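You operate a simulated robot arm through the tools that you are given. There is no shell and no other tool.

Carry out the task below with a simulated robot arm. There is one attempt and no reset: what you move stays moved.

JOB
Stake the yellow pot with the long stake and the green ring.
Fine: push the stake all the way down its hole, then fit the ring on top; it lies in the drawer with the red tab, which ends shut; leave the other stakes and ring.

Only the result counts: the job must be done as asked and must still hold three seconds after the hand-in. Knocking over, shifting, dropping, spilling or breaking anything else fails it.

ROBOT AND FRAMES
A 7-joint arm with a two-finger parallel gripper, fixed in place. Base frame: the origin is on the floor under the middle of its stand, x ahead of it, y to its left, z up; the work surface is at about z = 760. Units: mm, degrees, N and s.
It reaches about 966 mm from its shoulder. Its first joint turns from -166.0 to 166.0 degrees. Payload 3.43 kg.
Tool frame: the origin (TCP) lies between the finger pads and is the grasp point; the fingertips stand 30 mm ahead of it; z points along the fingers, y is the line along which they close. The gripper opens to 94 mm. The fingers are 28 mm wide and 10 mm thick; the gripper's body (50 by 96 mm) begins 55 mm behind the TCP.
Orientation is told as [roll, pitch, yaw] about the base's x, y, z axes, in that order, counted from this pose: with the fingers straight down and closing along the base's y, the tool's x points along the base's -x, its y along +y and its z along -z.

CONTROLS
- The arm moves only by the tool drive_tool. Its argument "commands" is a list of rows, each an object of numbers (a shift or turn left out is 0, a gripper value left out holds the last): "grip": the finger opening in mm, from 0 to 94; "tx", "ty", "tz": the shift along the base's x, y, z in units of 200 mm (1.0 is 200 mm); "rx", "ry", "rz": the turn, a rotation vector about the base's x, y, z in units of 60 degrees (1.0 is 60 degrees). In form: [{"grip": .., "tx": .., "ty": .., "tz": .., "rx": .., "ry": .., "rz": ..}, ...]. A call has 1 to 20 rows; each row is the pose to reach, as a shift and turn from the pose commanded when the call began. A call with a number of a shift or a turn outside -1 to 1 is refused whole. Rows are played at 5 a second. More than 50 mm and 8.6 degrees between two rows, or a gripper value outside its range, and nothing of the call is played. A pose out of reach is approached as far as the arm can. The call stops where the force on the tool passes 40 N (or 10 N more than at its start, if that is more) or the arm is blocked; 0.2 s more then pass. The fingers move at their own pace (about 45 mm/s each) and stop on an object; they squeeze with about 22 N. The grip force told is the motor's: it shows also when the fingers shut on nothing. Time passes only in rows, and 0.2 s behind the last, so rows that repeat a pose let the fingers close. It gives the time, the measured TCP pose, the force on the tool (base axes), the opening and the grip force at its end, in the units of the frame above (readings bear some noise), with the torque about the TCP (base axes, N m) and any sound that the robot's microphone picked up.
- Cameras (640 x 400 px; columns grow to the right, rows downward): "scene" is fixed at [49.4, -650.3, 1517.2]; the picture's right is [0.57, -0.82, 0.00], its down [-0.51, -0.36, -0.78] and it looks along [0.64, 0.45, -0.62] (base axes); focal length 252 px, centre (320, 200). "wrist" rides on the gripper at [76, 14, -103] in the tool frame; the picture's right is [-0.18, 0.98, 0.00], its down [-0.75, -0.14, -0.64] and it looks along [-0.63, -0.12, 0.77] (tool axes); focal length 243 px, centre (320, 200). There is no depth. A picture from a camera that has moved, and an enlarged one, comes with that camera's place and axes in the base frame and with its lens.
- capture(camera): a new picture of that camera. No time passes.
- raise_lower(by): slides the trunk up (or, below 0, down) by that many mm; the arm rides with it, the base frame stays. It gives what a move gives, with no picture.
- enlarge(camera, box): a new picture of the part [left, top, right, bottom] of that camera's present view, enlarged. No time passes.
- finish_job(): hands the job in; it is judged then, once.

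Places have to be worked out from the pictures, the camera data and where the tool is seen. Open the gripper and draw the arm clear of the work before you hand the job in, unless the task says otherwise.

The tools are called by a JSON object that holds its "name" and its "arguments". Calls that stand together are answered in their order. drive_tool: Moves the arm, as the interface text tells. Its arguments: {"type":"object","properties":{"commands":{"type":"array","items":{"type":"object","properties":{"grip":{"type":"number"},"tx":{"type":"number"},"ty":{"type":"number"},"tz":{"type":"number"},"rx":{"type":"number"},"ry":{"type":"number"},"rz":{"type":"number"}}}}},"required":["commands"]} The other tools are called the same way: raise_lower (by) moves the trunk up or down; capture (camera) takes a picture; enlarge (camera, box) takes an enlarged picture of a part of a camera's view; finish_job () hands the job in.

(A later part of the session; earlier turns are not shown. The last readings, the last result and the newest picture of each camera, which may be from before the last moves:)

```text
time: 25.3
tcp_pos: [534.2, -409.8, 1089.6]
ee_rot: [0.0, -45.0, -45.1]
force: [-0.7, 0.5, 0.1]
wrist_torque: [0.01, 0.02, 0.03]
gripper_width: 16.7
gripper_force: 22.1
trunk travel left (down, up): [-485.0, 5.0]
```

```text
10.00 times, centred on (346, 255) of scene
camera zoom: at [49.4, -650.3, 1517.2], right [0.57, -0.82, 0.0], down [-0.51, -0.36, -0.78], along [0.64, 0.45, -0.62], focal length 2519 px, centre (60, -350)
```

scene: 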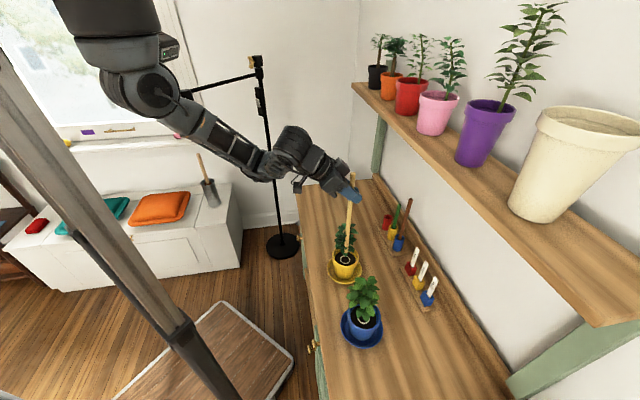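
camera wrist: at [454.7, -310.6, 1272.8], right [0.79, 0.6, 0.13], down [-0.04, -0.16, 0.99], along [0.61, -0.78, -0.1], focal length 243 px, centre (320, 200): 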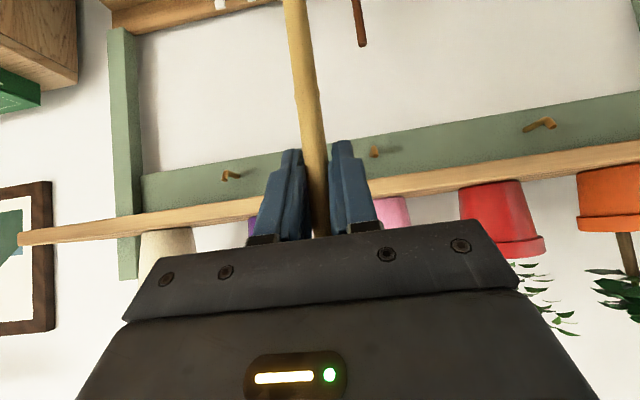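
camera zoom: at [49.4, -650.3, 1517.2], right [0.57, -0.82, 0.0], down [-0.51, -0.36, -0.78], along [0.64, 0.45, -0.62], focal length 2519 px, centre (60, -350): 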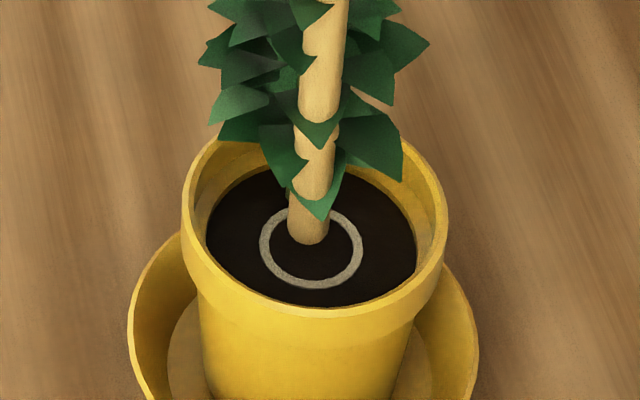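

The stake end is directly over the ring mark, about 1.4 mm short in d. I'll correct that and lower 22 mm to check that it enters the hole rather than hitting soil.

{"name": "drive_tool", "arguments": {"commands": [{"grip": 0, "tx": 0.0075, "ty": -0.0025, "tz": -0.02}, {"tx": 0.0075, "ty": -0.0025, "tz": -0.05}, {"tx": 0.0075, "ty": -0.0025, "tz": -0.08}, {"tx": 0.0075, "ty": -0.0025, "tz": -0.11}, {"tx": 0.0075, "ty": -0.0025, "tz": -0.11}]}}

{"name": "enlarge", "arguments": {"camera": "scene", "box": [330, 235, 362, 275]}}

```text
time: 26.5
tcp_pos: [537.0, -409.3, 1067.4]
ee_rot: [0.2, -45.0, -45.1]
force: [0.2, 0.3, -0.7]
wrist_torque: [0.01, 0.0, 0.02]
gripper_width: 16.6
gripper_force: 21.2
trunk travel left (down, up): [-485.0, 5.0]
```

```text
10.00 times, centred on (346, 255) of scene
camera zoom: at [49.4, -650.3, 1517.2], right [0.57, -0.82, 0.0], down [-0.51, -0.36, -0.78], along [0.64, 0.45, -0.62], focal length 2519 px, centre (60, -350)
```

zoom: 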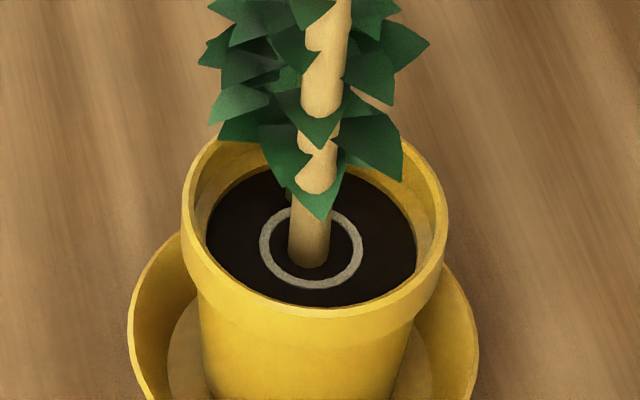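

There's no contact force and the end has passed below the soil line, so it's in the hole. I'll centre it by a further 1.5 mm or so and keep lowering in small steps, watching the force.

{"name": "drive_tool", "arguments": {"commands": [{"grip": 0, "tx": 0.006, "ty": 0.002, "tz": -0.02}, {"tx": 0.008, "ty": 0.002, "tz": -0.05}, {"tx": 0.008, "ty": 0.002, "tz": -0.08}, {"tx": 0.008, "ty": 0.002, "tz": -0.11}, {"tx": 0.008, "ty": 0.002, "tz": -0.11}]}}

{"name": "enlarge", "arguments": {"camera": "scene", "box": [330, 235, 362, 275]}}

{"name": "capture", "arguments": {"camera": "scene"}}

```text
time: 27.7
tcp_pos: [537.4, -409.5, 1045.1]
ee_rot: [0.0, -45.1, -45.1]
force: [-1.6, 0.2, 3.8]
wrist_torque: [0.03, -0.02, 0.0]
gripper_width: 16.8
gripper_force: 22.4
trunk travel left (down, up): [-485.0, 5.0]
```

```text
10.00 times, centred on (346, 255) of scene
camera zoom: at [49.4, -650.3, 1517.2], right [0.57, -0.82, 0.0], down [-0.51, -0.36, -0.78], along [0.64, 0.45, -0.62], focal length 2519 px, centre (60, -350)
```

zoom: 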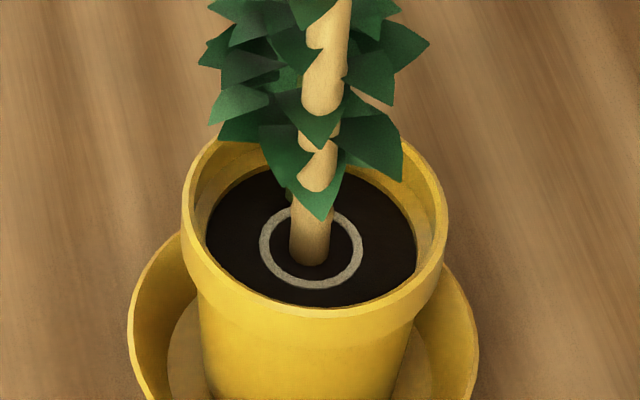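

```text
taken
```

scene: 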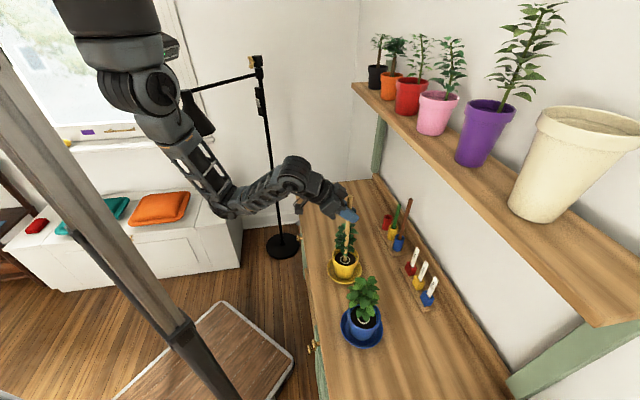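

A small 3.8 N upward reaction has appeared with the end at z≈801. Whether that's friction or the bottom, I'll continue down gently.

{"name": "drive_tool", "arguments": {"commands": [{"grip": 0, "tz": -0.015}, {"tz": -0.03}, {"tz": -0.045}, {"tz": -0.045}]}}

```text
time: 28.7
tcp_pos: [537.1, -409.8, 1034.7]
ee_rot: [0.1, -45.0, -45.0]
force: [0.9, -0.3, 4.4]
wrist_torque: [0.01, -0.02, -0.01]
gripper_width: 16.7
gripper_force: 22.0
trunk travel left (down, up): [-485.0, 5.0]
```

The reaction stays near 4 N, which looks like sliding friction in the hole. Continuing down.

{"name": "drive_tool", "arguments": {"commands": [{"grip": 0, "tz": -0.02}, {"tz": -0.04}, {"tz": -0.06}, {"tz": -0.06}]}}

{"name": "enlarge", "arguments": {"camera": "scene", "box": [320, 180, 380, 280]}}

```text
time: 29.7
tcp_pos: [538.7, -409.9, 1024.1]
ee_rot: [0.0, -45.0, -45.1]
force: [-1.0, -1.2, 4.6]
wrist_torque: [-0.01, 0.0, 0.0]
gripper_width: 16.7
gripper_force: 22.4
trunk travel left (down, up): [-485.0, 5.0]
```

```text
4.00 times, centred on (350, 230) of scene
camera zoom: at [49.4, -650.3, 1517.2], right [0.57, -0.82, 0.0], down [-0.51, -0.36, -0.78], along [0.64, 0.45, -0.62], focal length 1008 px, centre (200, 80)
```

zoom: 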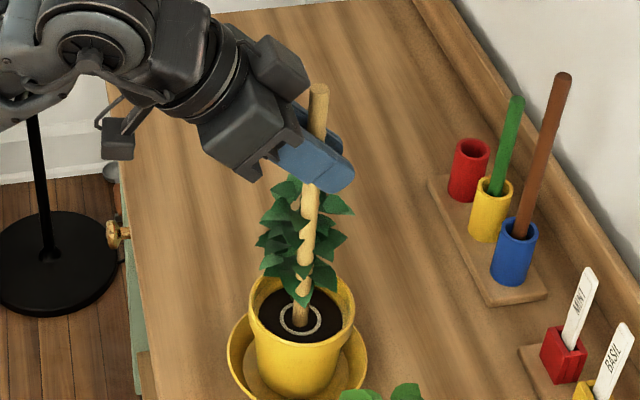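

No slip: the stake top is at z≈1081, exactly TCP+57, so the end is at about 781. I'll continue down until it bottoms out.

{"name": "drive_tool", "arguments": {"commands": [{"grip": 0, "tz": -0.01}, {"tz": -0.02}, {"tz": -0.03}, {"tz": -0.04}, {"tz": -0.04}]}}

```text
time: 30.9
tcp_pos: [538.7, -408.8, 1015.5]
ee_rot: [0.0, -45.0, -45.0]
force: [0.1, -0.1, 18.1]
wrist_torque: [-0.02, -0.04, 0.03]
gripper_width: 16.6
gripper_force: 22.1
trunk travel left (down, up): [-485.0, 5.0]
```

The force jumped to 18 N, so the stake has reached the bottom, or close to it. I'll press another few millimetres to confirm it's fully seated.

{"name": "drive_tool", "arguments": {"commands": [{"grip": 0, "tz": -0.01}, {"tz": -0.02}, {"tz": -0.02}]}}

{"name": "enlarge", "arguments": {"camera": "scene", "box": [320, 180, 380, 280]}}

```text
time: 31.7
tcp_pos: [537.1, -408.2, 1012.0]
ee_rot: [0.0, -45.0, -45.0]
force: [0.6, -0.4, 18.1]
wrist_torque: [-0.05, -0.01, -0.02]
gripper_width: 16.7
gripper_force: 22.1
trunk travel left (down, up): [-485.0, 5.0]
```

```text
4.00 times, centred on (350, 230) of scene
camera zoom: at [49.4, -650.3, 1517.2], right [0.57, -0.82, 0.0], down [-0.51, -0.36, -0.78], along [0.64, 0.45, -0.62], focal length 1008 px, centre (200, 80)
```

zoom: 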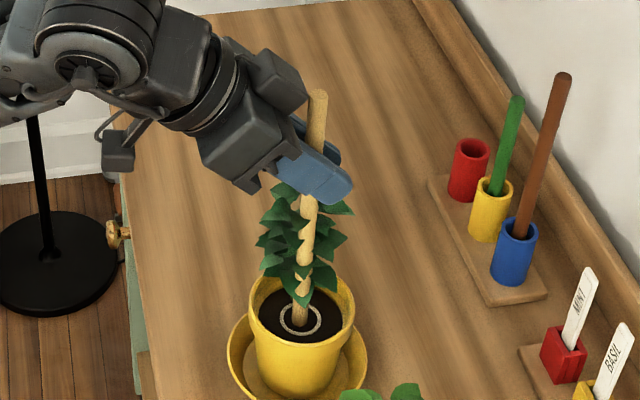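

The force held at 18 N while the hand slid 3.5 mm, so the stake has bottomed and is slipping in the fingers. Its top is at z≈1074, about 60 mm deep. I'll release it and back off along the finger axis.

{"name": "drive_tool", "arguments": {"commands": [{"grip": 60, "tz": 0.0}, {"grip": 60}, {"grip": 60}, {"tx": -0.08, "ty": 0.08, "tz": 0.113}, {"tx": -0.16, "ty": 0.16, "tz": 0.226}, {"tx": -0.25, "ty": 0.25, "tz": 0.354}, {"tx": -0.3, "ty": 0.3, "tz": 0.5}, {"tx": -0.3, "ty": 0.3, "tz": 0.6}, {"tx": -0.3, "ty": 0.3, "tz": 0.6}]}}

{"name": "capture", "arguments": {"camera": "scene"}}

{"name": "enlarge", "arguments": {"camera": "scene", "box": [320, 180, 380, 280]}}

{"name": "capture", "arguments": {"camera": "wrist"}}

```text
time: 33.7
tcp_pos: [483.1, -371.0, 1125.1]
ee_rot: [-0.1, -45.0, -45.1]
force: [-0.4, 0.6, 0.2]
wrist_torque: [0.02, 0.04, 0.01]
gripper_width: 59.9
gripper_force: 0.0
out of reach, approached as far as the arm can: row 7, 8, 9
trunk travel left (down, up): [-485.0, 5.0]
```

```text
taken
```

scene: 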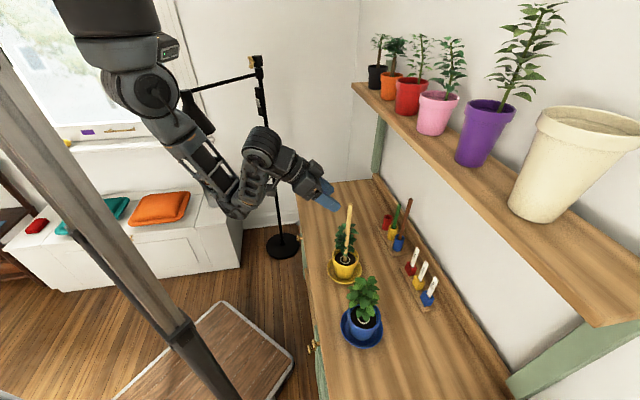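

```text
4.00 times, centred on (350, 230) of scene
camera zoom: at [49.4, -650.3, 1517.2], right [0.57, -0.82, 0.0], down [-0.51, -0.36, -0.78], along [0.64, 0.45, -0.62], focal length 1008 px, centre (200, 80)
```

zoom: 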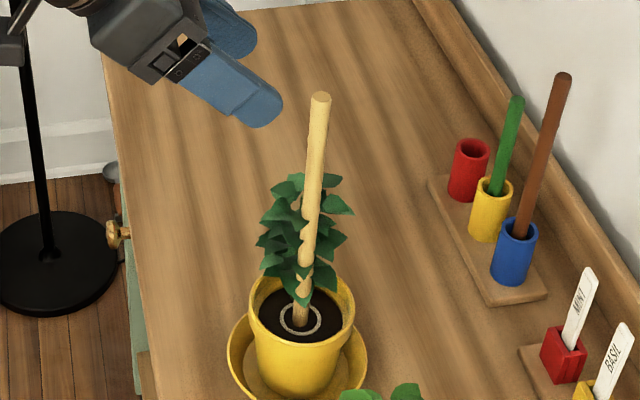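

```text
taken
camera wrist: at [404.4, -269.0, 1144.3], right [0.79, 0.6, 0.13], down [-0.04, -0.16, 0.99], along [0.62, -0.78, -0.1], focal length 243 px, centre (320, 200)
```

wrist: 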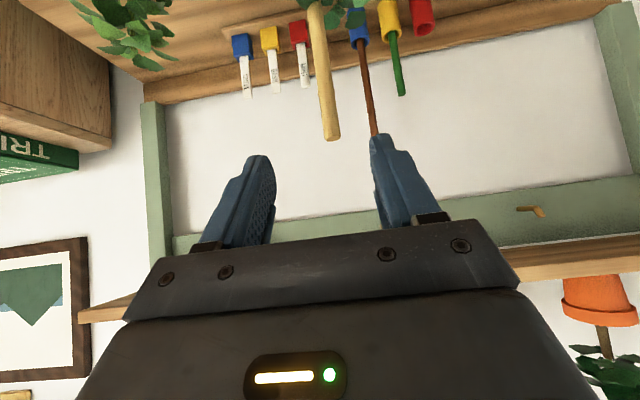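

The stake stands straight, with its top at d≈670.0, s≈87.6, z≈1076. To be sure it's fully home I'll press its top with closed fingertips, so first I'm turning the hand vertical above it.

{"name": "drive_tool", "arguments": {"commands": [{"grip": 0, "tx": 0.0, "ty": 0.0, "tz": 0.1, "rx": 0.07, "ry": 0.07}, {"tx": 0.03, "ty": -0.02, "tz": 0.2, "rx": 0.15, "ry": 0.15}, {"tx": 0.06, "ty": -0.04, "tz": 0.3, "rx": 0.23, "ry": 0.23}, {"tx": 0.09, "ty": -0.06, "tz": 0.4, "rx": 0.31, "ry": 0.31}, {"tx": 0.12, "ty": -0.08, "tz": 0.45, "rx": 0.39, "ry": 0.39}, {"tx": 0.157, "ty": -0.098, "tz": 0.5, "rx": 0.46, "ry": 0.46}, {"tx": 0.157, "ty": -0.098, "tz": 0.5, "rx": 0.5303, "ry": 0.5303}, {"tx": 0.157, "ty": -0.098, "tz": 0.5, "rx": 0.5303, "ry": 0.5303}]}}

{"name": "capture", "arguments": {"camera": "scene"}}

{"name": "capture", "arguments": {"camera": "wrist"}}

```text
time: 35.5
tcp_pos: [514.7, -390.8, 1225.1]
ee_rot: [0.0, 0.1, -45.1]
force: [0.8, 0.7, 0.7]
wrist_torque: [-0.01, 0.0, -0.01]
gripper_width: 0.1
gripper_force: 22.4
out of reach, approached as far as the arm can: row 1, 2
trunk travel left (down, up): [-485.0, 5.0]
```

```text
taken
```

scene: 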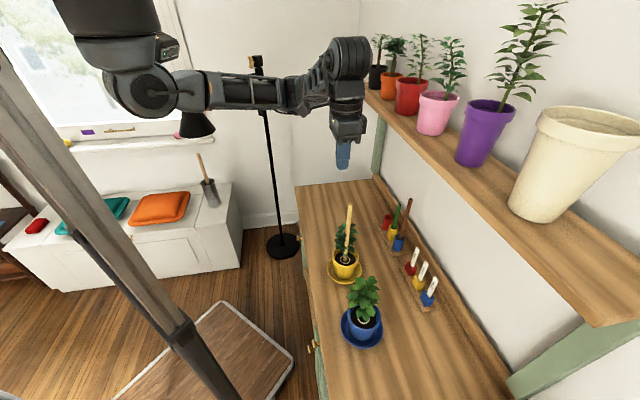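

```text
taken
camera wrist: at [471.5, -324.2, 1328.5], right [0.83, 0.56, 0.0], down [0.43, -0.63, 0.64], along [0.36, -0.53, -0.77], focal length 243 px, centre (320, 200)
```

wrist: 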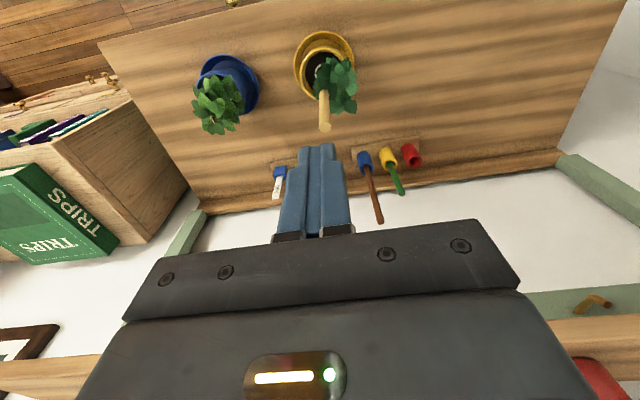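

The stake top is confirmed near d 670, s 88.5. I'll move directly over it and descend until the tips are about 8 mm above it.

{"name": "drive_tool", "arguments": {"commands": [{"grip": 0, "tx": 0.05, "ty": -0.05, "tz": 0}, {"tx": 0.109, "ty": -0.103, "tz": 0}, {"tx": 0.109, "ty": -0.103, "tz": -0.15}, {"tx": 0.109, "ty": -0.103, "tz": -0.3}, {"tx": 0.109, "ty": -0.103, "tz": -0.45}, {"tx": 0.109, "ty": -0.103, "tz": -0.55}, {"tx": 0.109, "ty": -0.103, "tz": -0.55}]}}

{"name": "enlarge", "arguments": {"camera": "scene", "box": [320, 160, 380, 260]}}

{"name": "enlarge", "arguments": {"camera": "wrist", "box": [240, 80, 400, 180]}}

```text
time: 37.1
tcp_pos: [536.3, -411.1, 1114.0]
ee_rot: [0.0, 0.0, -45.0]
force: [0.0, 0.1, -0.6]
wrist_torque: [0.0, 0.02, -0.02]
gripper_width: 0.0
gripper_force: 21.9
trunk travel left (down, up): [-485.0, 5.0]
```

```text
4.00 times, centred on (350, 210) of scene
camera zoom: at [49.4, -650.3, 1517.2], right [0.57, -0.82, 0.0], down [-0.51, -0.36, -0.78], along [0.64, 0.45, -0.62], focal length 1008 px, centre (200, 160)
```

zoom: 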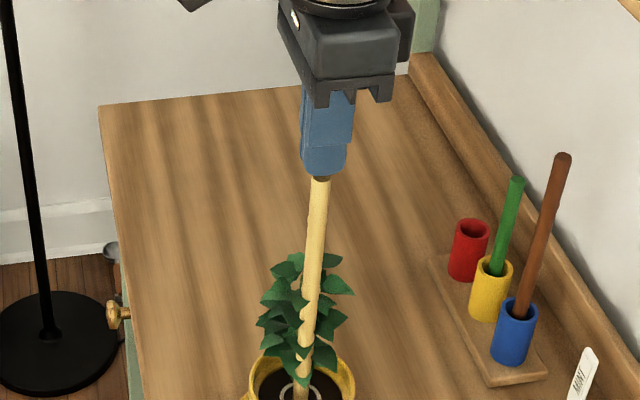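

```text
4.00 times, centred on (320, 130) of wrist
camera zoom: at [493.1, -345.2, 1217.2], right [0.83, 0.56, 0.0], down [0.43, -0.63, 0.64], along [0.36, -0.53, -0.77], focal length 970 px, centre (320, 480)
```

zoom: 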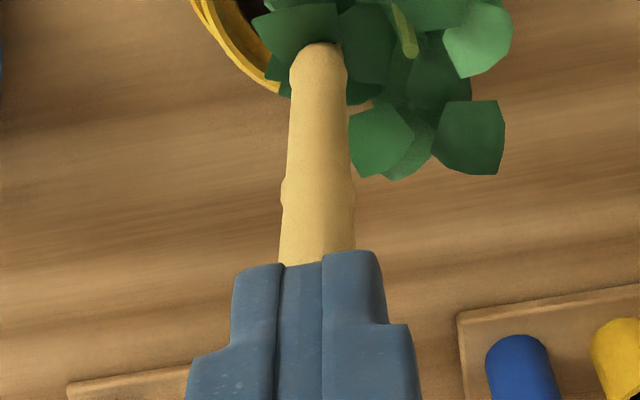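

The closed tips are centred over the stake. I'll press down in 2 mm steps; the call stops on its own at 40 N.

{"name": "drive_tool", "arguments": {"commands": [{"grip": 0, "tz": -0.015}, {"tz": -0.025}, {"tz": -0.035}, {"tz": -0.045}, {"tz": -0.055}, {"tz": -0.06}, {"tz": -0.065}, {"tz": -0.07}]}}

```text
time: 38.6
tcp_pos: [537.1, -411.3, 1107.1]
ee_rot: [-0.2, -0.5, -45.0]
force: [-0.2, 0.9, 21.3]
wrist_torque: [-0.01, -0.04, 0.02]
gripper_width: 0.0
gripper_force: 22.3
trunk travel left (down, up): [-485.0, 5.0]
stopped in row 7: the force on the tool passed its limit at 44 N (the readings are from after the stop); the commanded pose is now the measured one
```

The stop at 44 N with the tips at z≈1077 and no movement shows the stake is fully down. I'll lift off and head toward the red-tab drawer.

{"name": "drive_tool", "arguments": {"commands": [{"grip": 0, "tz": 0.15}, {"tz": 0.35}, {"grip": 70, "tx": -0.12, "ty": 0.15, "tz": 0.4}, {"tx": -0.15, "ty": 0.32, "tz": 0.4}, {"tx": -0.1, "ty": 0.5, "tz": 0.35}, {"tx": 0.0, "ty": 0.68, "tz": 0.25}, {"tx": 0.1, "ty": 0.85, "tz": 0.12}, {"tx": 0.2, "ty": 1.0, "tz": 0.0}, {"tx": 0.2, "ty": 1.0, "tz": 0.0}]}}

{"name": "capture", "arguments": {"camera": "scene"}}

```text
time: 40.6
tcp_pos: [577.0, -211.3, 1103.1]
ee_rot: [-0.2, -0.3, -45.1]
force: [0.1, 0.0, 0.0]
wrist_torque: [0.01, -0.02, 0.0]
gripper_width: 70.1
gripper_force: 0.2
trunk travel left (down, up): [-485.0, 5.0]
```

```text
taken
```

scene: 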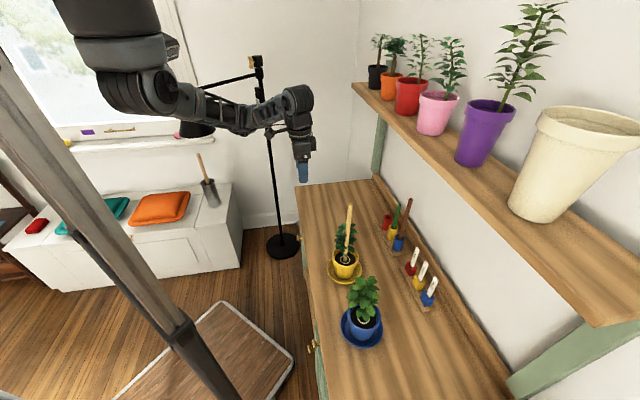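

The stake is still standing straight. I'm moving down in front of the red-tab drawer for a close look at its knob.

{"name": "drive_tool", "arguments": {"commands": [{"grip": 70, "tx": -0.03, "ty": 0.18, "tz": -0.1}, {"tx": -0.04, "ty": 0.36, "tz": -0.2}, {"tx": -0.03, "ty": 0.54, "tz": -0.35}, {"tx": 0.0, "ty": 0.7, "tz": -0.5}, {"tx": 0.02, "ty": 0.8, "tz": -0.68}, {"tx": 0.032, "ty": 0.862, "tz": -0.85}, {"tx": 0.032, "ty": 0.862, "tz": -1.0}, {"tx": 0.032, "ty": 0.862, "tz": -1.0}]}}

{"name": "capture", "arguments": {"camera": "wrist"}}

{"name": "capture", "arguments": {"camera": "scene"}}

```text
time: 42.4
tcp_pos: [584.0, -39.7, 904.9]
ee_rot: [-0.2, -0.3, -45.0]
force: [-0.1, 0.3, -0.7]
wrist_torque: [0.01, 0.02, 0.01]
gripper_width: 69.8
gripper_force: 0.1
trunk travel left (down, up): [-485.0, 5.0]
```

```text
taken
camera wrist: at [539.9, 27.1, 1007.5], right [0.83, 0.56, 0.0], down [0.43, -0.63, 0.65], along [0.36, -0.53, -0.76], focal length 243 px, centre (320, 200)
```

wrist: 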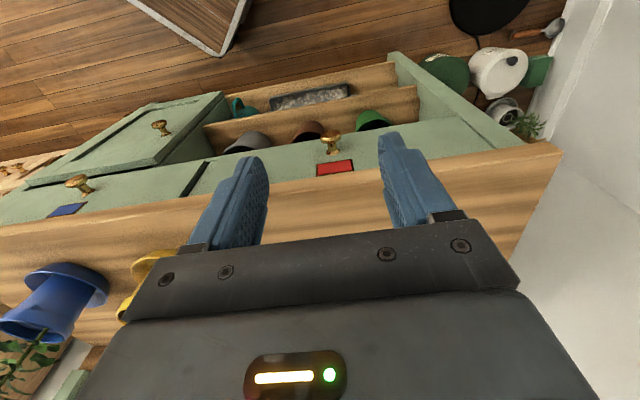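

```text
taken
```

scene: 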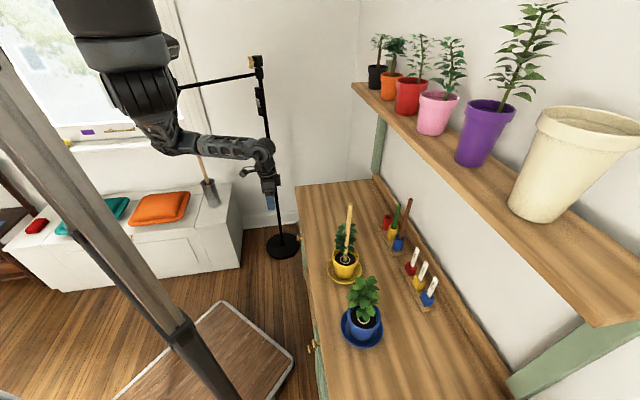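

There's room here with the trunk high. I'll tilt the hand 45° forward and lower it in front of the drawer so the camera faces the knob.

{"name": "drive_tool", "arguments": {"commands": [{"grip": 70, "tx": -0.02, "ty": 0.02, "tz": -0.12, "rx": -0.08, "ry": -0.08}, {"tx": -0.04, "ty": 0.04, "tz": -0.25, "rx": -0.16, "ry": -0.16}, {"tx": -0.06, "ty": 0.06, "tz": -0.4, "rx": -0.24, "ry": -0.24}, {"tx": -0.09, "ty": 0.09, "tz": -0.55, "rx": -0.32, "ry": -0.32}, {"tx": -0.12, "ty": 0.12, "tz": -0.7, "rx": -0.4, "ry": -0.4}, {"tx": -0.145, "ty": 0.145, "tz": -0.85, "rx": -0.47, "ry": -0.47}, {"tx": -0.145, "ty": 0.145, "tz": -1.0, "rx": -0.53, "ry": -0.53}, {"tx": -0.145, "ty": 0.145, "tz": -1.0, "rx": -0.53, "ry": -0.53}]}}

{"name": "capture", "arguments": {"camera": "wrist"}}

{"name": "capture", "arguments": {"camera": "scene"}}

```text
time: 44.2
tcp_pos: [577.1, 40.1, 709.4]
ee_rot: [-0.1, -45.3, -44.9]
force: [-0.7, -0.6, 0.0]
wrist_torque: [-0.01, 0.0, 0.0]
gripper_width: 69.6
gripper_force: 0.1
out of reach, approached as far as the arm can: row 5, 6, 7, 8
trunk travel left (down, up): [-485.0, 5.0]
```

```text
taken
camera wrist: at [497.6, 142.0, 727.9], right [0.79, 0.6, 0.13], down [-0.05, -0.15, 0.99], along [0.62, -0.78, -0.09], focal length 243 px, centre (320, 200)
```

wrist: 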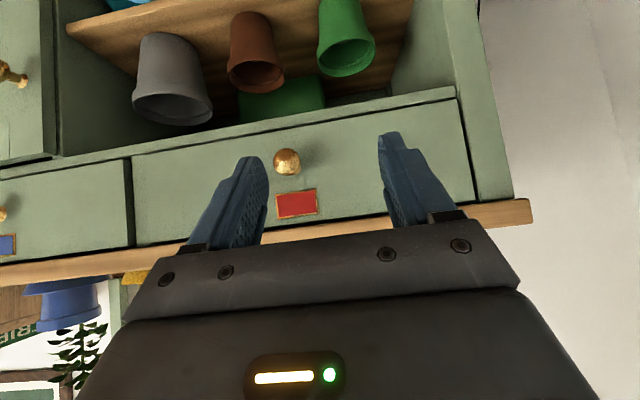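

```text
taken
```

scene: 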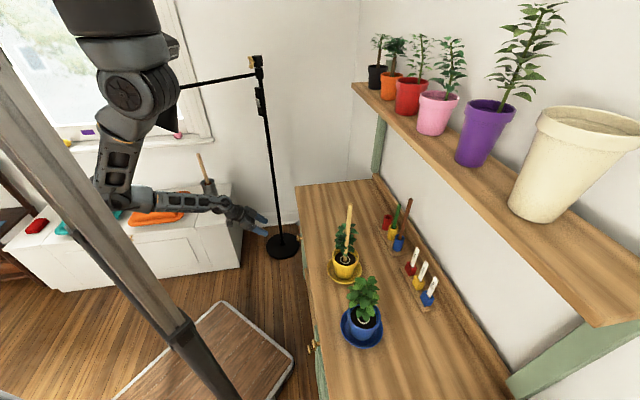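

That's a great frontal view of the red-tab drawer. I'll enlarge it to measure the knob and drawer edges.

{"name": "enlarge", "arguments": {"camera": "wrist", "box": [230, 120, 390, 220]}}

{"name": "enlarge", "arguments": {"camera": "wrist", "box": [380, 60, 580, 260]}}

{"name": "enlarge", "arguments": {"camera": "wrist", "box": [0, 120, 200, 300]}}

```text
4.00 times, centred on (310, 170) of wrist
camera zoom: at [497.6, 142.0, 727.9], right [0.79, 0.6, 0.13], down [-0.05, -0.15, 0.99], along [0.62, -0.78, -0.09], focal length 970 px, centre (360, 320)
```

zoom: 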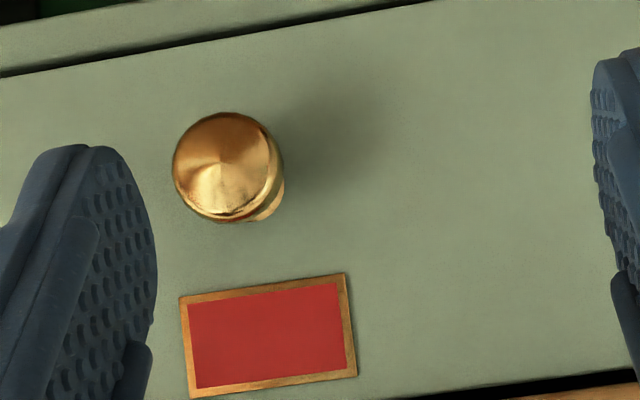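

```text
2.00 times, centred on (480, 160) of wrist
camera zoom: at [497.6, 142.0, 727.9], right [0.79, 0.6, 0.13], down [-0.05, -0.15, 0.99], along [0.62, -0.78, -0.09], focal length 485 px, centre (0, 280)
```

zoom: 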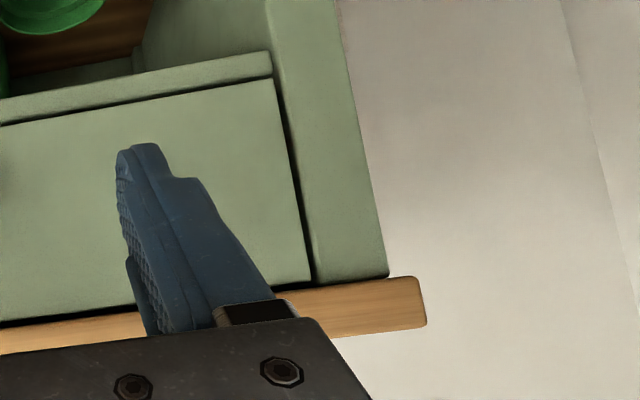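

```text
2.22 times, centred on (100, 210) of wrist
camera zoom: at [497.6, 142.0, 727.9], right [0.79, 0.6, 0.13], down [-0.05, -0.15, 0.99], along [0.62, -0.78, -0.09], focal length 539 px, centre (809, 178)
```

zoom: 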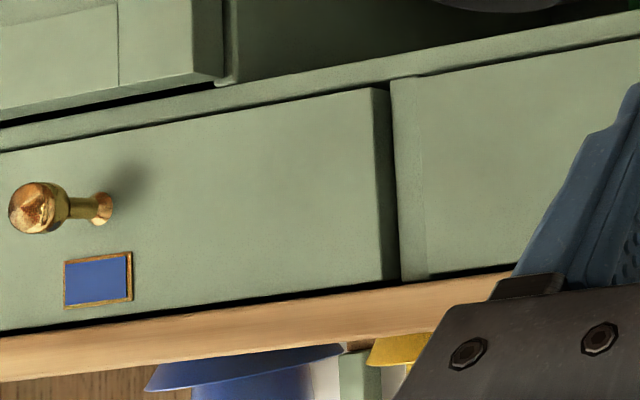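

The knob head is at d=534.8, s=384.9, z=649.3, about 33 mm across. The bench-top lip is at d≈552, z 732–759, and the drawer face at d≈565. Before gripping I'll test a 30° tilt at the pulled-out position to be sure the arm can make the whole pull.

{"name": "drive_tool", "arguments": {"commands": [{"grip": 70, "tx": -0.04, "ty": -0.05, "tz": -0.02, "rx": 0.05, "ry": 0.05}, {"tx": -0.08, "ty": -0.11, "tz": -0.05, "rx": 0.1, "ry": 0.1}, {"tx": -0.11, "ty": -0.17, "tz": -0.08, "rx": 0.14, "ry": 0.14}, {"tx": -0.145, "ty": -0.218, "tz": -0.1, "rx": 0.18, "ry": 0.18}, {"tx": -0.145, "ty": -0.218, "tz": -0.1, "rx": 0.18, "ry": 0.18}]}}

{"name": "capture", "arguments": {"camera": "scene"}}

```text
time: 45.4
tcp_pos: [576.5, 16.0, 716.3]
ee_rot: [-0.1, -29.9, -45.0]
force: [-0.3, 0.5, 0.2]
wrist_torque: [-0.01, 0.01, -0.01]
gripper_width: 70.0
gripper_force: 0.0
out of reach, approached as far as the arm can: row 1, 2, 3, 4, 5
trunk travel left (down, up): [-485.0, 5.0]
```

```text
taken
```

scene: 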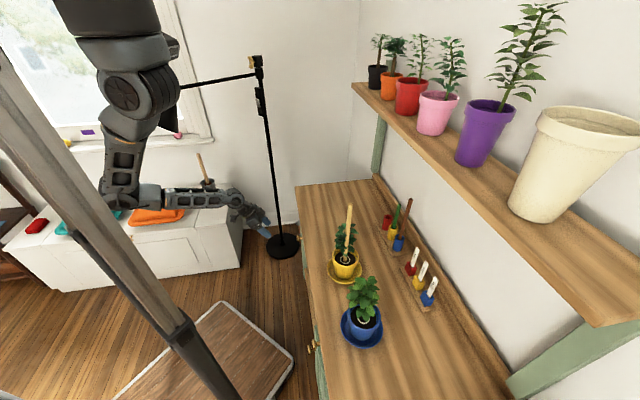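

At this yaw the wrist ends up too close under the shoulder for a long pull. Yawing so the hand comes more from the left keeps the wrist farther out, so I'll test yaw -65, tilt 40 here.

{"name": "drive_tool", "arguments": {"commands": [{"grip": 70, "rx": -0.035, "ry": -0.024, "rz": -0.083}, {"rx": -0.07, "ry": -0.048, "rz": -0.167}, {"rx": -0.105, "ry": -0.073, "rz": -0.25}, {"rx": -0.138, "ry": -0.097, "rz": -0.333}, {"tx": -0.05, "ty": -0.06, "tz": -0.08, "rx": -0.138, "ry": -0.097, "rz": -0.333}, {"tx": -0.107, "ty": -0.133, "tz": -0.18, "rx": -0.138, "ry": -0.097, "rz": -0.333}, {"tx": -0.107, "ty": -0.133, "tz": -0.18, "rx": -0.138, "ry": -0.097, "rz": -0.333}]}}

{"name": "capture", "arguments": {"camera": "scene"}}

{"name": "capture", "arguments": {"camera": "wrist"}}

```text
time: 47.0
tcp_pos: [555.4, -10.1, 678.6]
ee_rot: [-0.1, -40.0, -65.0]
force: [-0.2, 0.4, 0.1]
wrist_torque: [-0.06, 0.0, 0.03]
gripper_width: 69.7
gripper_force: 0.0
trunk travel left (down, up): [-485.0, 5.0]
```

```text
taken
```

scene: 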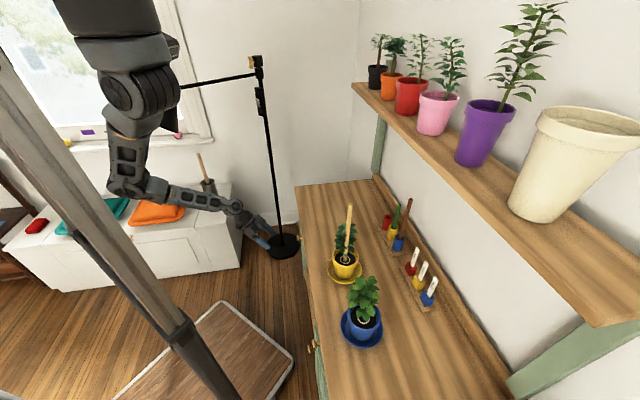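

```text
taken
camera wrist: at [516.9, 111.8, 709.9], right [0.95, 0.29, 0.12], down [-0.06, -0.21, 0.98], along [0.3, -0.94, -0.18], focal length 243 px, centre (320, 200)
```

wrist: 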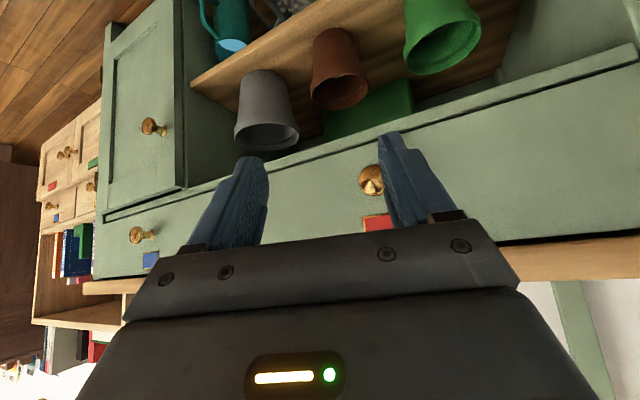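

Reachable at d≈400. I notice another piece of furniture in the background that also seems to have coloured tabs, so I'll take a closer look to be sure which drawer is meant.

{"name": "enlarge", "arguments": {"camera": "wrist", "box": [20, 90, 180, 290]}}

{"name": "enlarge", "arguments": {"camera": "wrist", "box": [300, 120, 460, 240]}}

```text
2.00 times, centred on (100, 190) of wrist
camera zoom: at [516.9, 111.8, 709.9], right [0.95, 0.29, 0.12], down [-0.06, -0.21, 0.98], along [0.3, -0.94, -0.18], focal length 485 px, centre (760, 220)
```

zoom: 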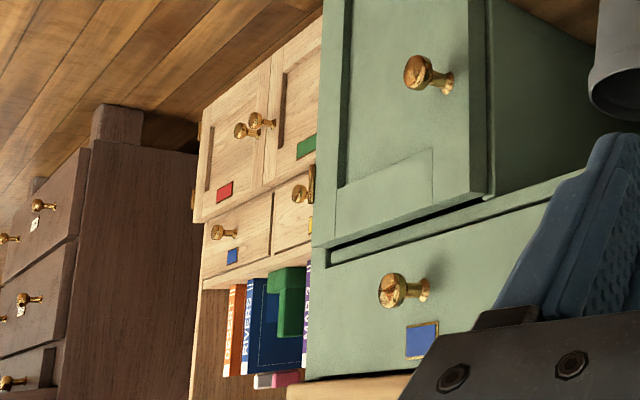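

```text
3.33 times, centred on (380, 180) of wrist
camera zoom: at [516.9, 111.8, 709.9], right [0.95, 0.29, 0.12], down [-0.06, -0.21, 0.98], along [0.3, -0.94, -0.18], focal length 809 px, centre (120, 267)
```

zoom: 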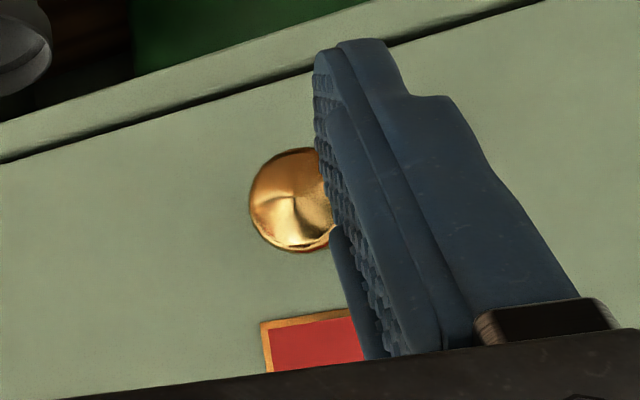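

The far cabinet's red tab is on a door, well out of the way. The red-tab drawer is the one on this bench. I'm moving to a pre-grasp 60 mm back from the knob along the finger axis, opening 48 mm.

{"name": "drive_tool", "arguments": {"commands": [{"grip": 48, "tx": 0.12, "ty": -0.08, "tz": 0.05}, {"tx": 0.25, "ty": -0.17, "tz": 0.1}, {"tx": 0.371, "ty": -0.2585, "tz": 0.145}, {"tx": 0.371, "ty": -0.2585, "tz": 0.145}, {"tx": 0.371, "ty": -0.2585, "tz": 0.145}]}}

{"name": "capture", "arguments": {"camera": "wrist"}}

{"name": "enlarge", "arguments": {"camera": "wrist", "box": [240, 100, 420, 220]}}

```text
time: 48.2
tcp_pos: [630.0, -60.5, 709.9]
ee_rot: [-0.1, -40.0, -65.0]
force: [-0.3, -0.6, 0.9]
wrist_torque: [-0.02, 0.0, -0.02]
gripper_width: 48.2
gripper_force: 0.0
trunk travel left (down, up): [-485.0, 5.0]
```

```text
taken
camera wrist: at [591.2, 59.5, 739.1], right [0.95, 0.29, 0.12], down [-0.06, -0.21, 0.98], along [0.3, -0.94, -0.18], focal length 243 px, centre (320, 200)
```

wrist: 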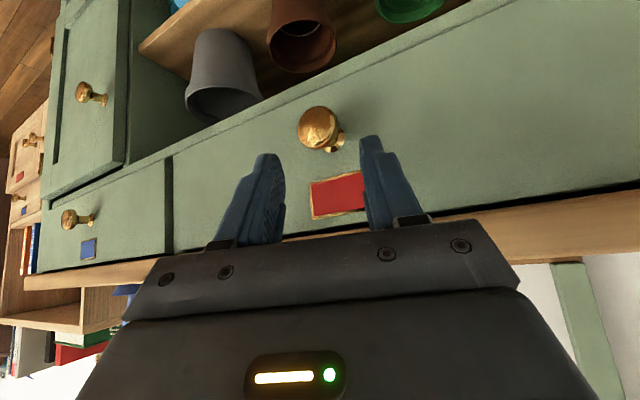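

```text
3.33 times, centred on (330, 160) of wrist
camera zoom: at [591.2, 59.5, 739.1], right [0.95, 0.29, 0.12], down [-0.06, -0.21, 0.98], along [0.3, -0.94, -0.18], focal length 809 px, centre (287, 333)
```

zoom: 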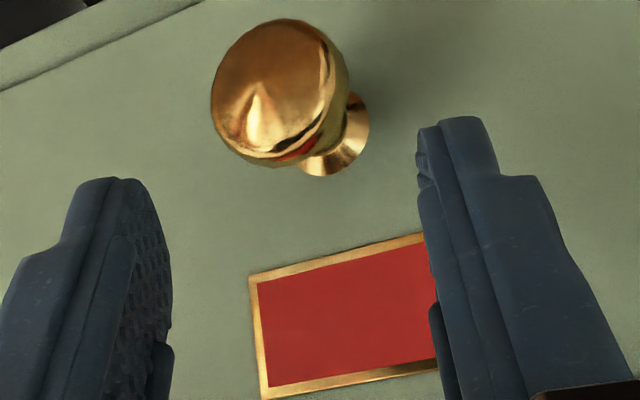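

The knob is exactly where predicted, with all three axes agreeing to about 1 mm. Advancing the 60 mm so the head sits between the finger pads.

{"name": "drive_tool", "arguments": {"commands": [{"grip": 48, "tx": 0.02, "ty": -0.045, "tz": -0.06}, {"tx": 0.04, "ty": -0.09, "tz": -0.12}, {"tx": 0.06, "ty": -0.136, "tz": -0.181}, {"tx": 0.0795, "ty": -0.181, "tz": -0.2415}, {"tx": 0.0795, "ty": -0.181, "tz": -0.2415}]}}

{"name": "capture", "arguments": {"camera": "wrist"}}

```text
time: 49.6
tcp_pos: [646.0, -94.7, 660.5]
ee_rot: [0.1, -39.9, -65.1]
force: [-12.3, 11.5, 15.4]
wrist_torque: [-0.06, -0.47, 0.33]
gripper_width: 44.6
gripper_force: 0.0
trunk travel left (down, up): [-485.0, 5.0]
stopped in row 5: the force on the tool passed its limit at 41 N (the readings are from after the stop); the commanded pose is now the measured one
```

```text
taken
camera wrist: at [607.3, 26.7, 691.0], right [0.95, 0.29, 0.12], down [-0.06, -0.21, 0.98], along [0.31, -0.93, -0.18], focal length 243 px, centre (320, 200)
```

wrist: 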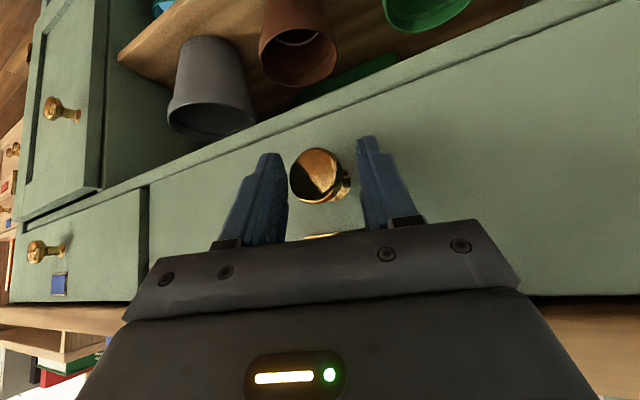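

The left fingertip touched the drawer face lightly. I'll back off 6 mm along the pull direction, then close on the knob head.

{"name": "drive_tool", "arguments": {"commands": [{"grip": 48, "tx": -0.021, "ty": 0.021}, {"tx": -0.021, "ty": 0.021}]}}

{"name": "drive_tool", "arguments": {"commands": [{"grip": 0}, {"grip": 0}, {"grip": 0}, {"grip": 0}]}}

{"name": "enlarge", "arguments": {"camera": "wrist", "box": [200, 100, 440, 250]}}

```text
time: 50.2
tcp_pos: [641.9, -91.9, 660.7]
ee_rot: [0.0, -39.9, -65.0]
force: [-0.2, -0.6, 0.0]
wrist_torque: [0.01, -0.01, -0.04]
gripper_width: 47.9
gripper_force: 0.0
trunk travel left (down, up): [-485.0, 5.0]
```

```text
time: 51.2
tcp_pos: [641.0, -92.2, 659.5]
ee_rot: [-0.1, -39.9, -64.9]
force: [-7.2, -3.5, -2.3]
wrist_torque: [0.03, 0.13, -0.09]
gripper_width: 36.0
gripper_force: 45.1
trunk travel left (down, up): [-485.0, 5.0]
```

```text
2.67 times, centred on (320, 175) of wrist
camera zoom: at [602.5, 29.5, 690.4], right [0.95, 0.29, 0.12], down [-0.06, -0.21, 0.98], along [0.3, -0.93, -0.18], focal length 647 px, centre (320, 267)
```

zoom: 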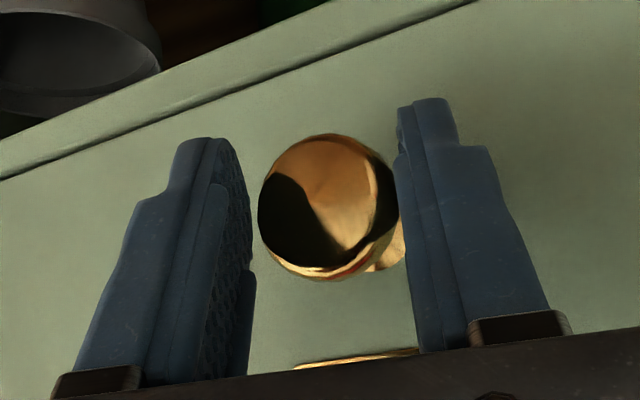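

It closed on the knob at 36 mm. Now a gentle 25 mm pull straight out along -d to see whether the drawer follows.

{"name": "drive_tool", "arguments": {"commands": [{"grip": 0, "tx": -0.018, "ty": 0.018}, {"tx": -0.036, "ty": 0.036}, {"tx": -0.054, "ty": 0.054}, {"tx": -0.072, "ty": 0.072}, {"tx": -0.09, "ty": 0.09}, {"tx": -0.09, "ty": 0.09}]}}

{"name": "capture", "arguments": {"camera": "wrist"}}

```text
time: 52.6
tcp_pos: [623.9, -74.1, 660.4]
ee_rot: [0.1, -39.9, -65.1]
force: [-11.6, -12.8, -3.3]
wrist_torque: [-0.24, 0.09, -0.14]
gripper_width: 36.3
gripper_force: 45.5
trunk travel left (down, up): [-485.0, 5.0]
```

```text
taken
camera wrist: at [584.8, 47.2, 690.3], right [0.95, 0.29, 0.12], down [-0.06, -0.21, 0.98], along [0.3, -0.93, -0.18], focal length 243 px, centre (320, 200)
```

wrist: 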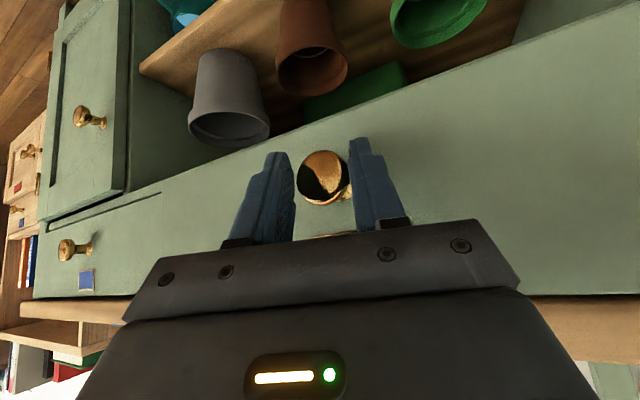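

The drawer is following: the hand moved back 25 mm and the knob is still between the fingers. A sideways force of about 17 N suggests I'm slightly off-centre, so I'll ease 2 mm toward -s while pulling further.

{"name": "drive_tool", "arguments": {"commands": [{"grip": 0, "tx": -0.025, "ty": 0.011}, {"tx": -0.053, "ty": 0.039}, {"tx": -0.082, "ty": 0.068}, {"tx": -0.11, "ty": 0.096}, {"tx": -0.138, "ty": 0.124}, {"tx": -0.167, "ty": 0.153}, {"tx": -0.195, "ty": 0.181}, {"tx": -0.195, "ty": 0.181}]}}

{"name": "capture", "arguments": {"camera": "wrist"}}

{"name": "capture", "arguments": {"camera": "scene"}}

```text
time: 54.4
tcp_pos: [586.1, -35.8, 660.4]
ee_rot: [0.1, -39.8, -64.9]
force: [0.8, 1.2, -0.2]
wrist_torque: [-0.19, 0.0, 0.22]
gripper_width: 36.1
gripper_force: 45.1
trunk travel left (down, up): [-485.0, 5.0]
```

```text
taken
camera wrist: at [546.6, 84.9, 690.6], right [0.95, 0.29, 0.12], down [-0.06, -0.21, 0.98], along [0.31, -0.93, -0.18], focal length 243 px, centre (320, 200)
```

wrist: 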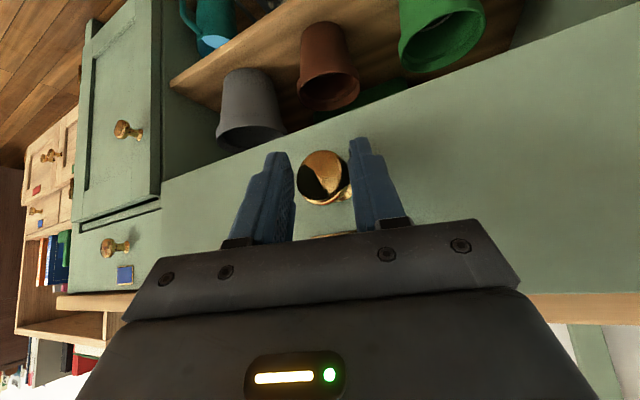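

```text
taken
```

scene: 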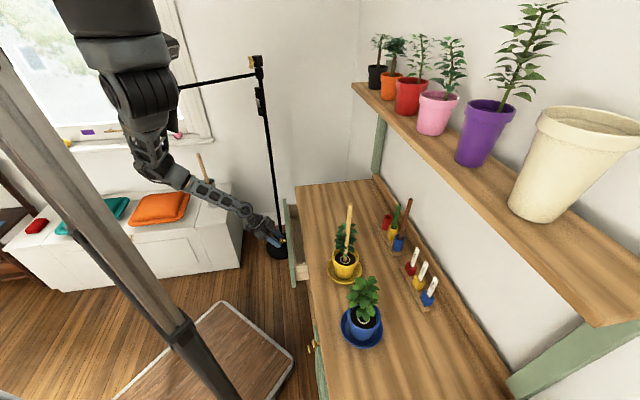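

The drawer is clearly open by about 79 mm and slides freely. I'll pull another 80 mm.

{"name": "drive_tool", "arguments": {"commands": [{"grip": 0, "tx": -0.035, "ty": 0.035}, {"tx": -0.07, "ty": 0.07}, {"tx": -0.105, "ty": 0.105}, {"tx": -0.14, "ty": 0.14}, {"tx": -0.175, "ty": 0.175}, {"tx": -0.21, "ty": 0.21}, {"tx": -0.245, "ty": 0.245}, {"tx": -0.283, "ty": 0.283}, {"tx": -0.283, "ty": 0.283}]}}

{"name": "capture", "arguments": {"camera": "wrist"}}

{"name": "enlarge", "arguments": {"camera": "scene", "box": [230, 180, 350, 300]}}

```text
time: 56.4
tcp_pos: [529.0, 21.2, 661.1]
ee_rot: [0.1, -39.9, -65.0]
force: [10.4, 9.4, -1.4]
wrist_torque: [0.07, -0.11, 0.49]
gripper_width: 36.3
gripper_force: 45.4
trunk travel left (down, up): [-485.0, 5.0]
```

```text
taken
camera wrist: at [489.9, 141.5, 690.5], right [0.95, 0.29, 0.12], down [-0.06, -0.21, 0.98], along [0.31, -0.93, -0.18], focal length 243 px, centre (320, 200)
```

wrist: 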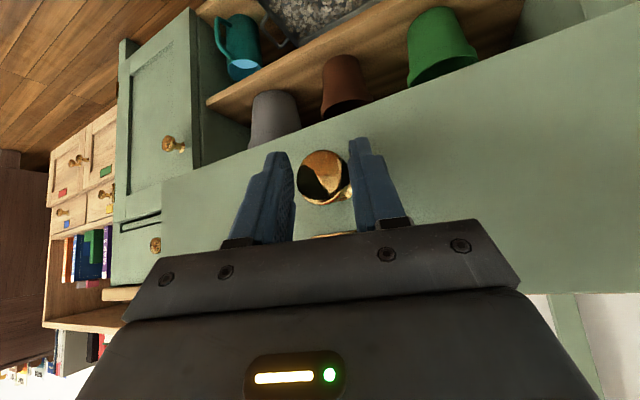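

```text
3.33 times, centred on (290, 240) of scene
camera zoom: at [49.4, -650.3, 1517.2], right [0.57, -0.82, 0.0], down [-0.51, -0.36, -0.78], along [0.64, 0.45, -0.62], focal length 840 px, centre (420, 67)
```

zoom: 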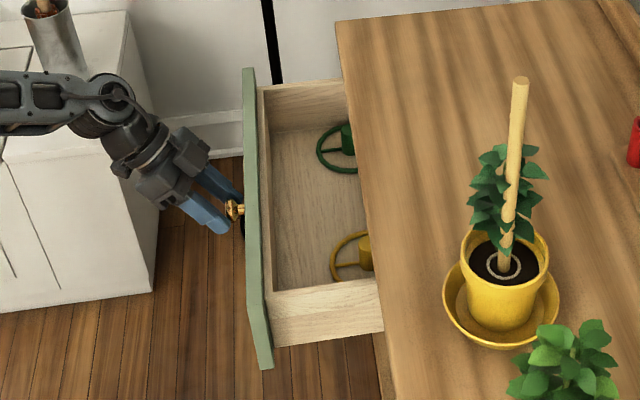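

Inside the drawer are two spoked rings with hubs: a green one on the left and a yellow one on the right. The green hub is still partly under the bench top, so I'll pull another 50 mm while watching the force.

{"name": "drive_tool", "arguments": {"commands": [{"grip": 0, "tx": -0.03, "ty": 0.03}, {"tx": -0.06, "ty": 0.06}, {"tx": -0.09, "ty": 0.09}, {"tx": -0.12, "ty": 0.12}, {"tx": -0.15, "ty": 0.15}, {"tx": -0.177, "ty": 0.177}, {"tx": -0.177, "ty": 0.177}]}}

{"name": "enlarge", "arguments": {"camera": "scene", "box": [230, 180, 350, 300]}}

{"name": "capture", "arguments": {"camera": "scene"}}

```text
time: 58.0
tcp_pos: [494.4, 57.3, 660.0]
ee_rot: [0.1, -39.9, -65.0]
force: [17.4, 16.0, -4.7]
wrist_torque: [-0.03, -0.33, 0.49]
gripper_width: 36.2
gripper_force: 44.7
trunk travel left (down, up): [-485.0, 5.0]
```

```text
3.33 times, centred on (290, 240) of scene
camera zoom: at [49.4, -650.3, 1517.2], right [0.57, -0.82, 0.0], down [-0.51, -0.36, -0.78], along [0.64, 0.45, -0.62], focal length 840 px, centre (420, 67)
```

zoom: 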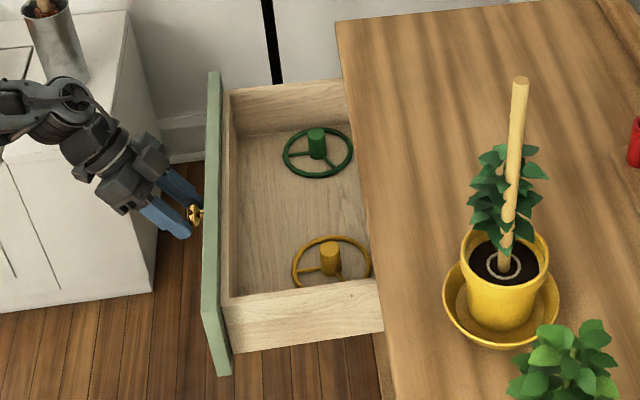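

```text
taken
```

scene: 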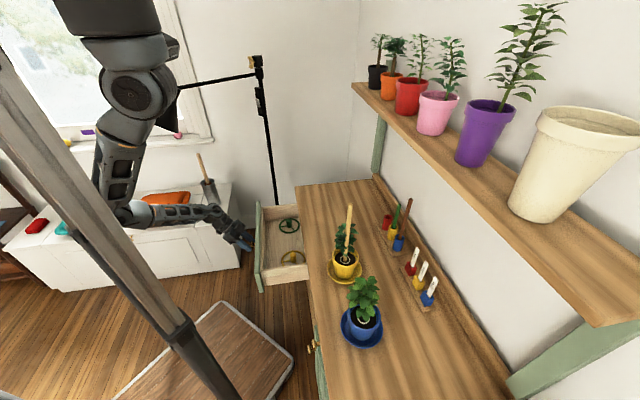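

Both rings are fully visible. The green wheel's hub is near d≈503, s≈512, and I want it farther from the bench lip for the gripper body. The sideways force suggests the drawer axis is rotated about 0.7° from my 45° assumption, so I'll compensate while pulling 40 mm more.

{"name": "drive_tool", "arguments": {"commands": [{"grip": 0, "tx": -0.015, "ty": 0.03}, {"tx": -0.045, "ty": 0.062}, {"tx": -0.075, "ty": 0.094}, {"tx": -0.105, "ty": 0.126}, {"tx": -0.132, "ty": 0.152}, {"tx": -0.132, "ty": 0.152}]}}

{"name": "enlarge", "arguments": {"camera": "scene", "box": [220, 180, 340, 300]}}

```text
time: 59.4
tcp_pos: [465.3, 83.5, 660.9]
ee_rot: [-0.1, -40.0, -65.0]
force: [-8.3, -10.2, 5.8]
wrist_torque: [-0.55, 0.03, -0.26]
gripper_width: 36.1
gripper_force: 44.8
trunk travel left (down, up): [-485.0, 5.0]
```

```text
3.33 times, centred on (280, 240) of scene
camera zoom: at [49.4, -650.3, 1517.2], right [0.57, -0.82, 0.0], down [-0.51, -0.36, -0.78], along [0.64, 0.45, -0.62], focal length 840 px, centre (453, 67)
```

zoom: 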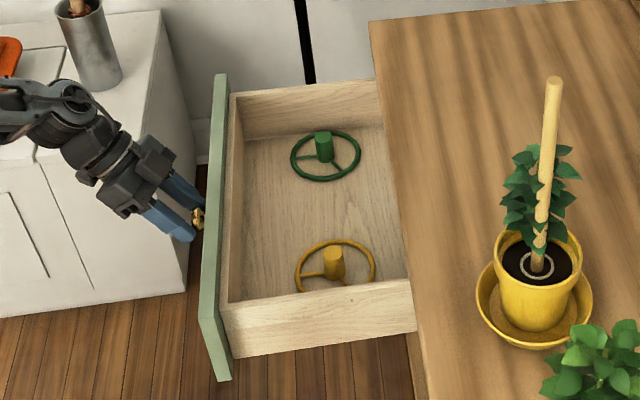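

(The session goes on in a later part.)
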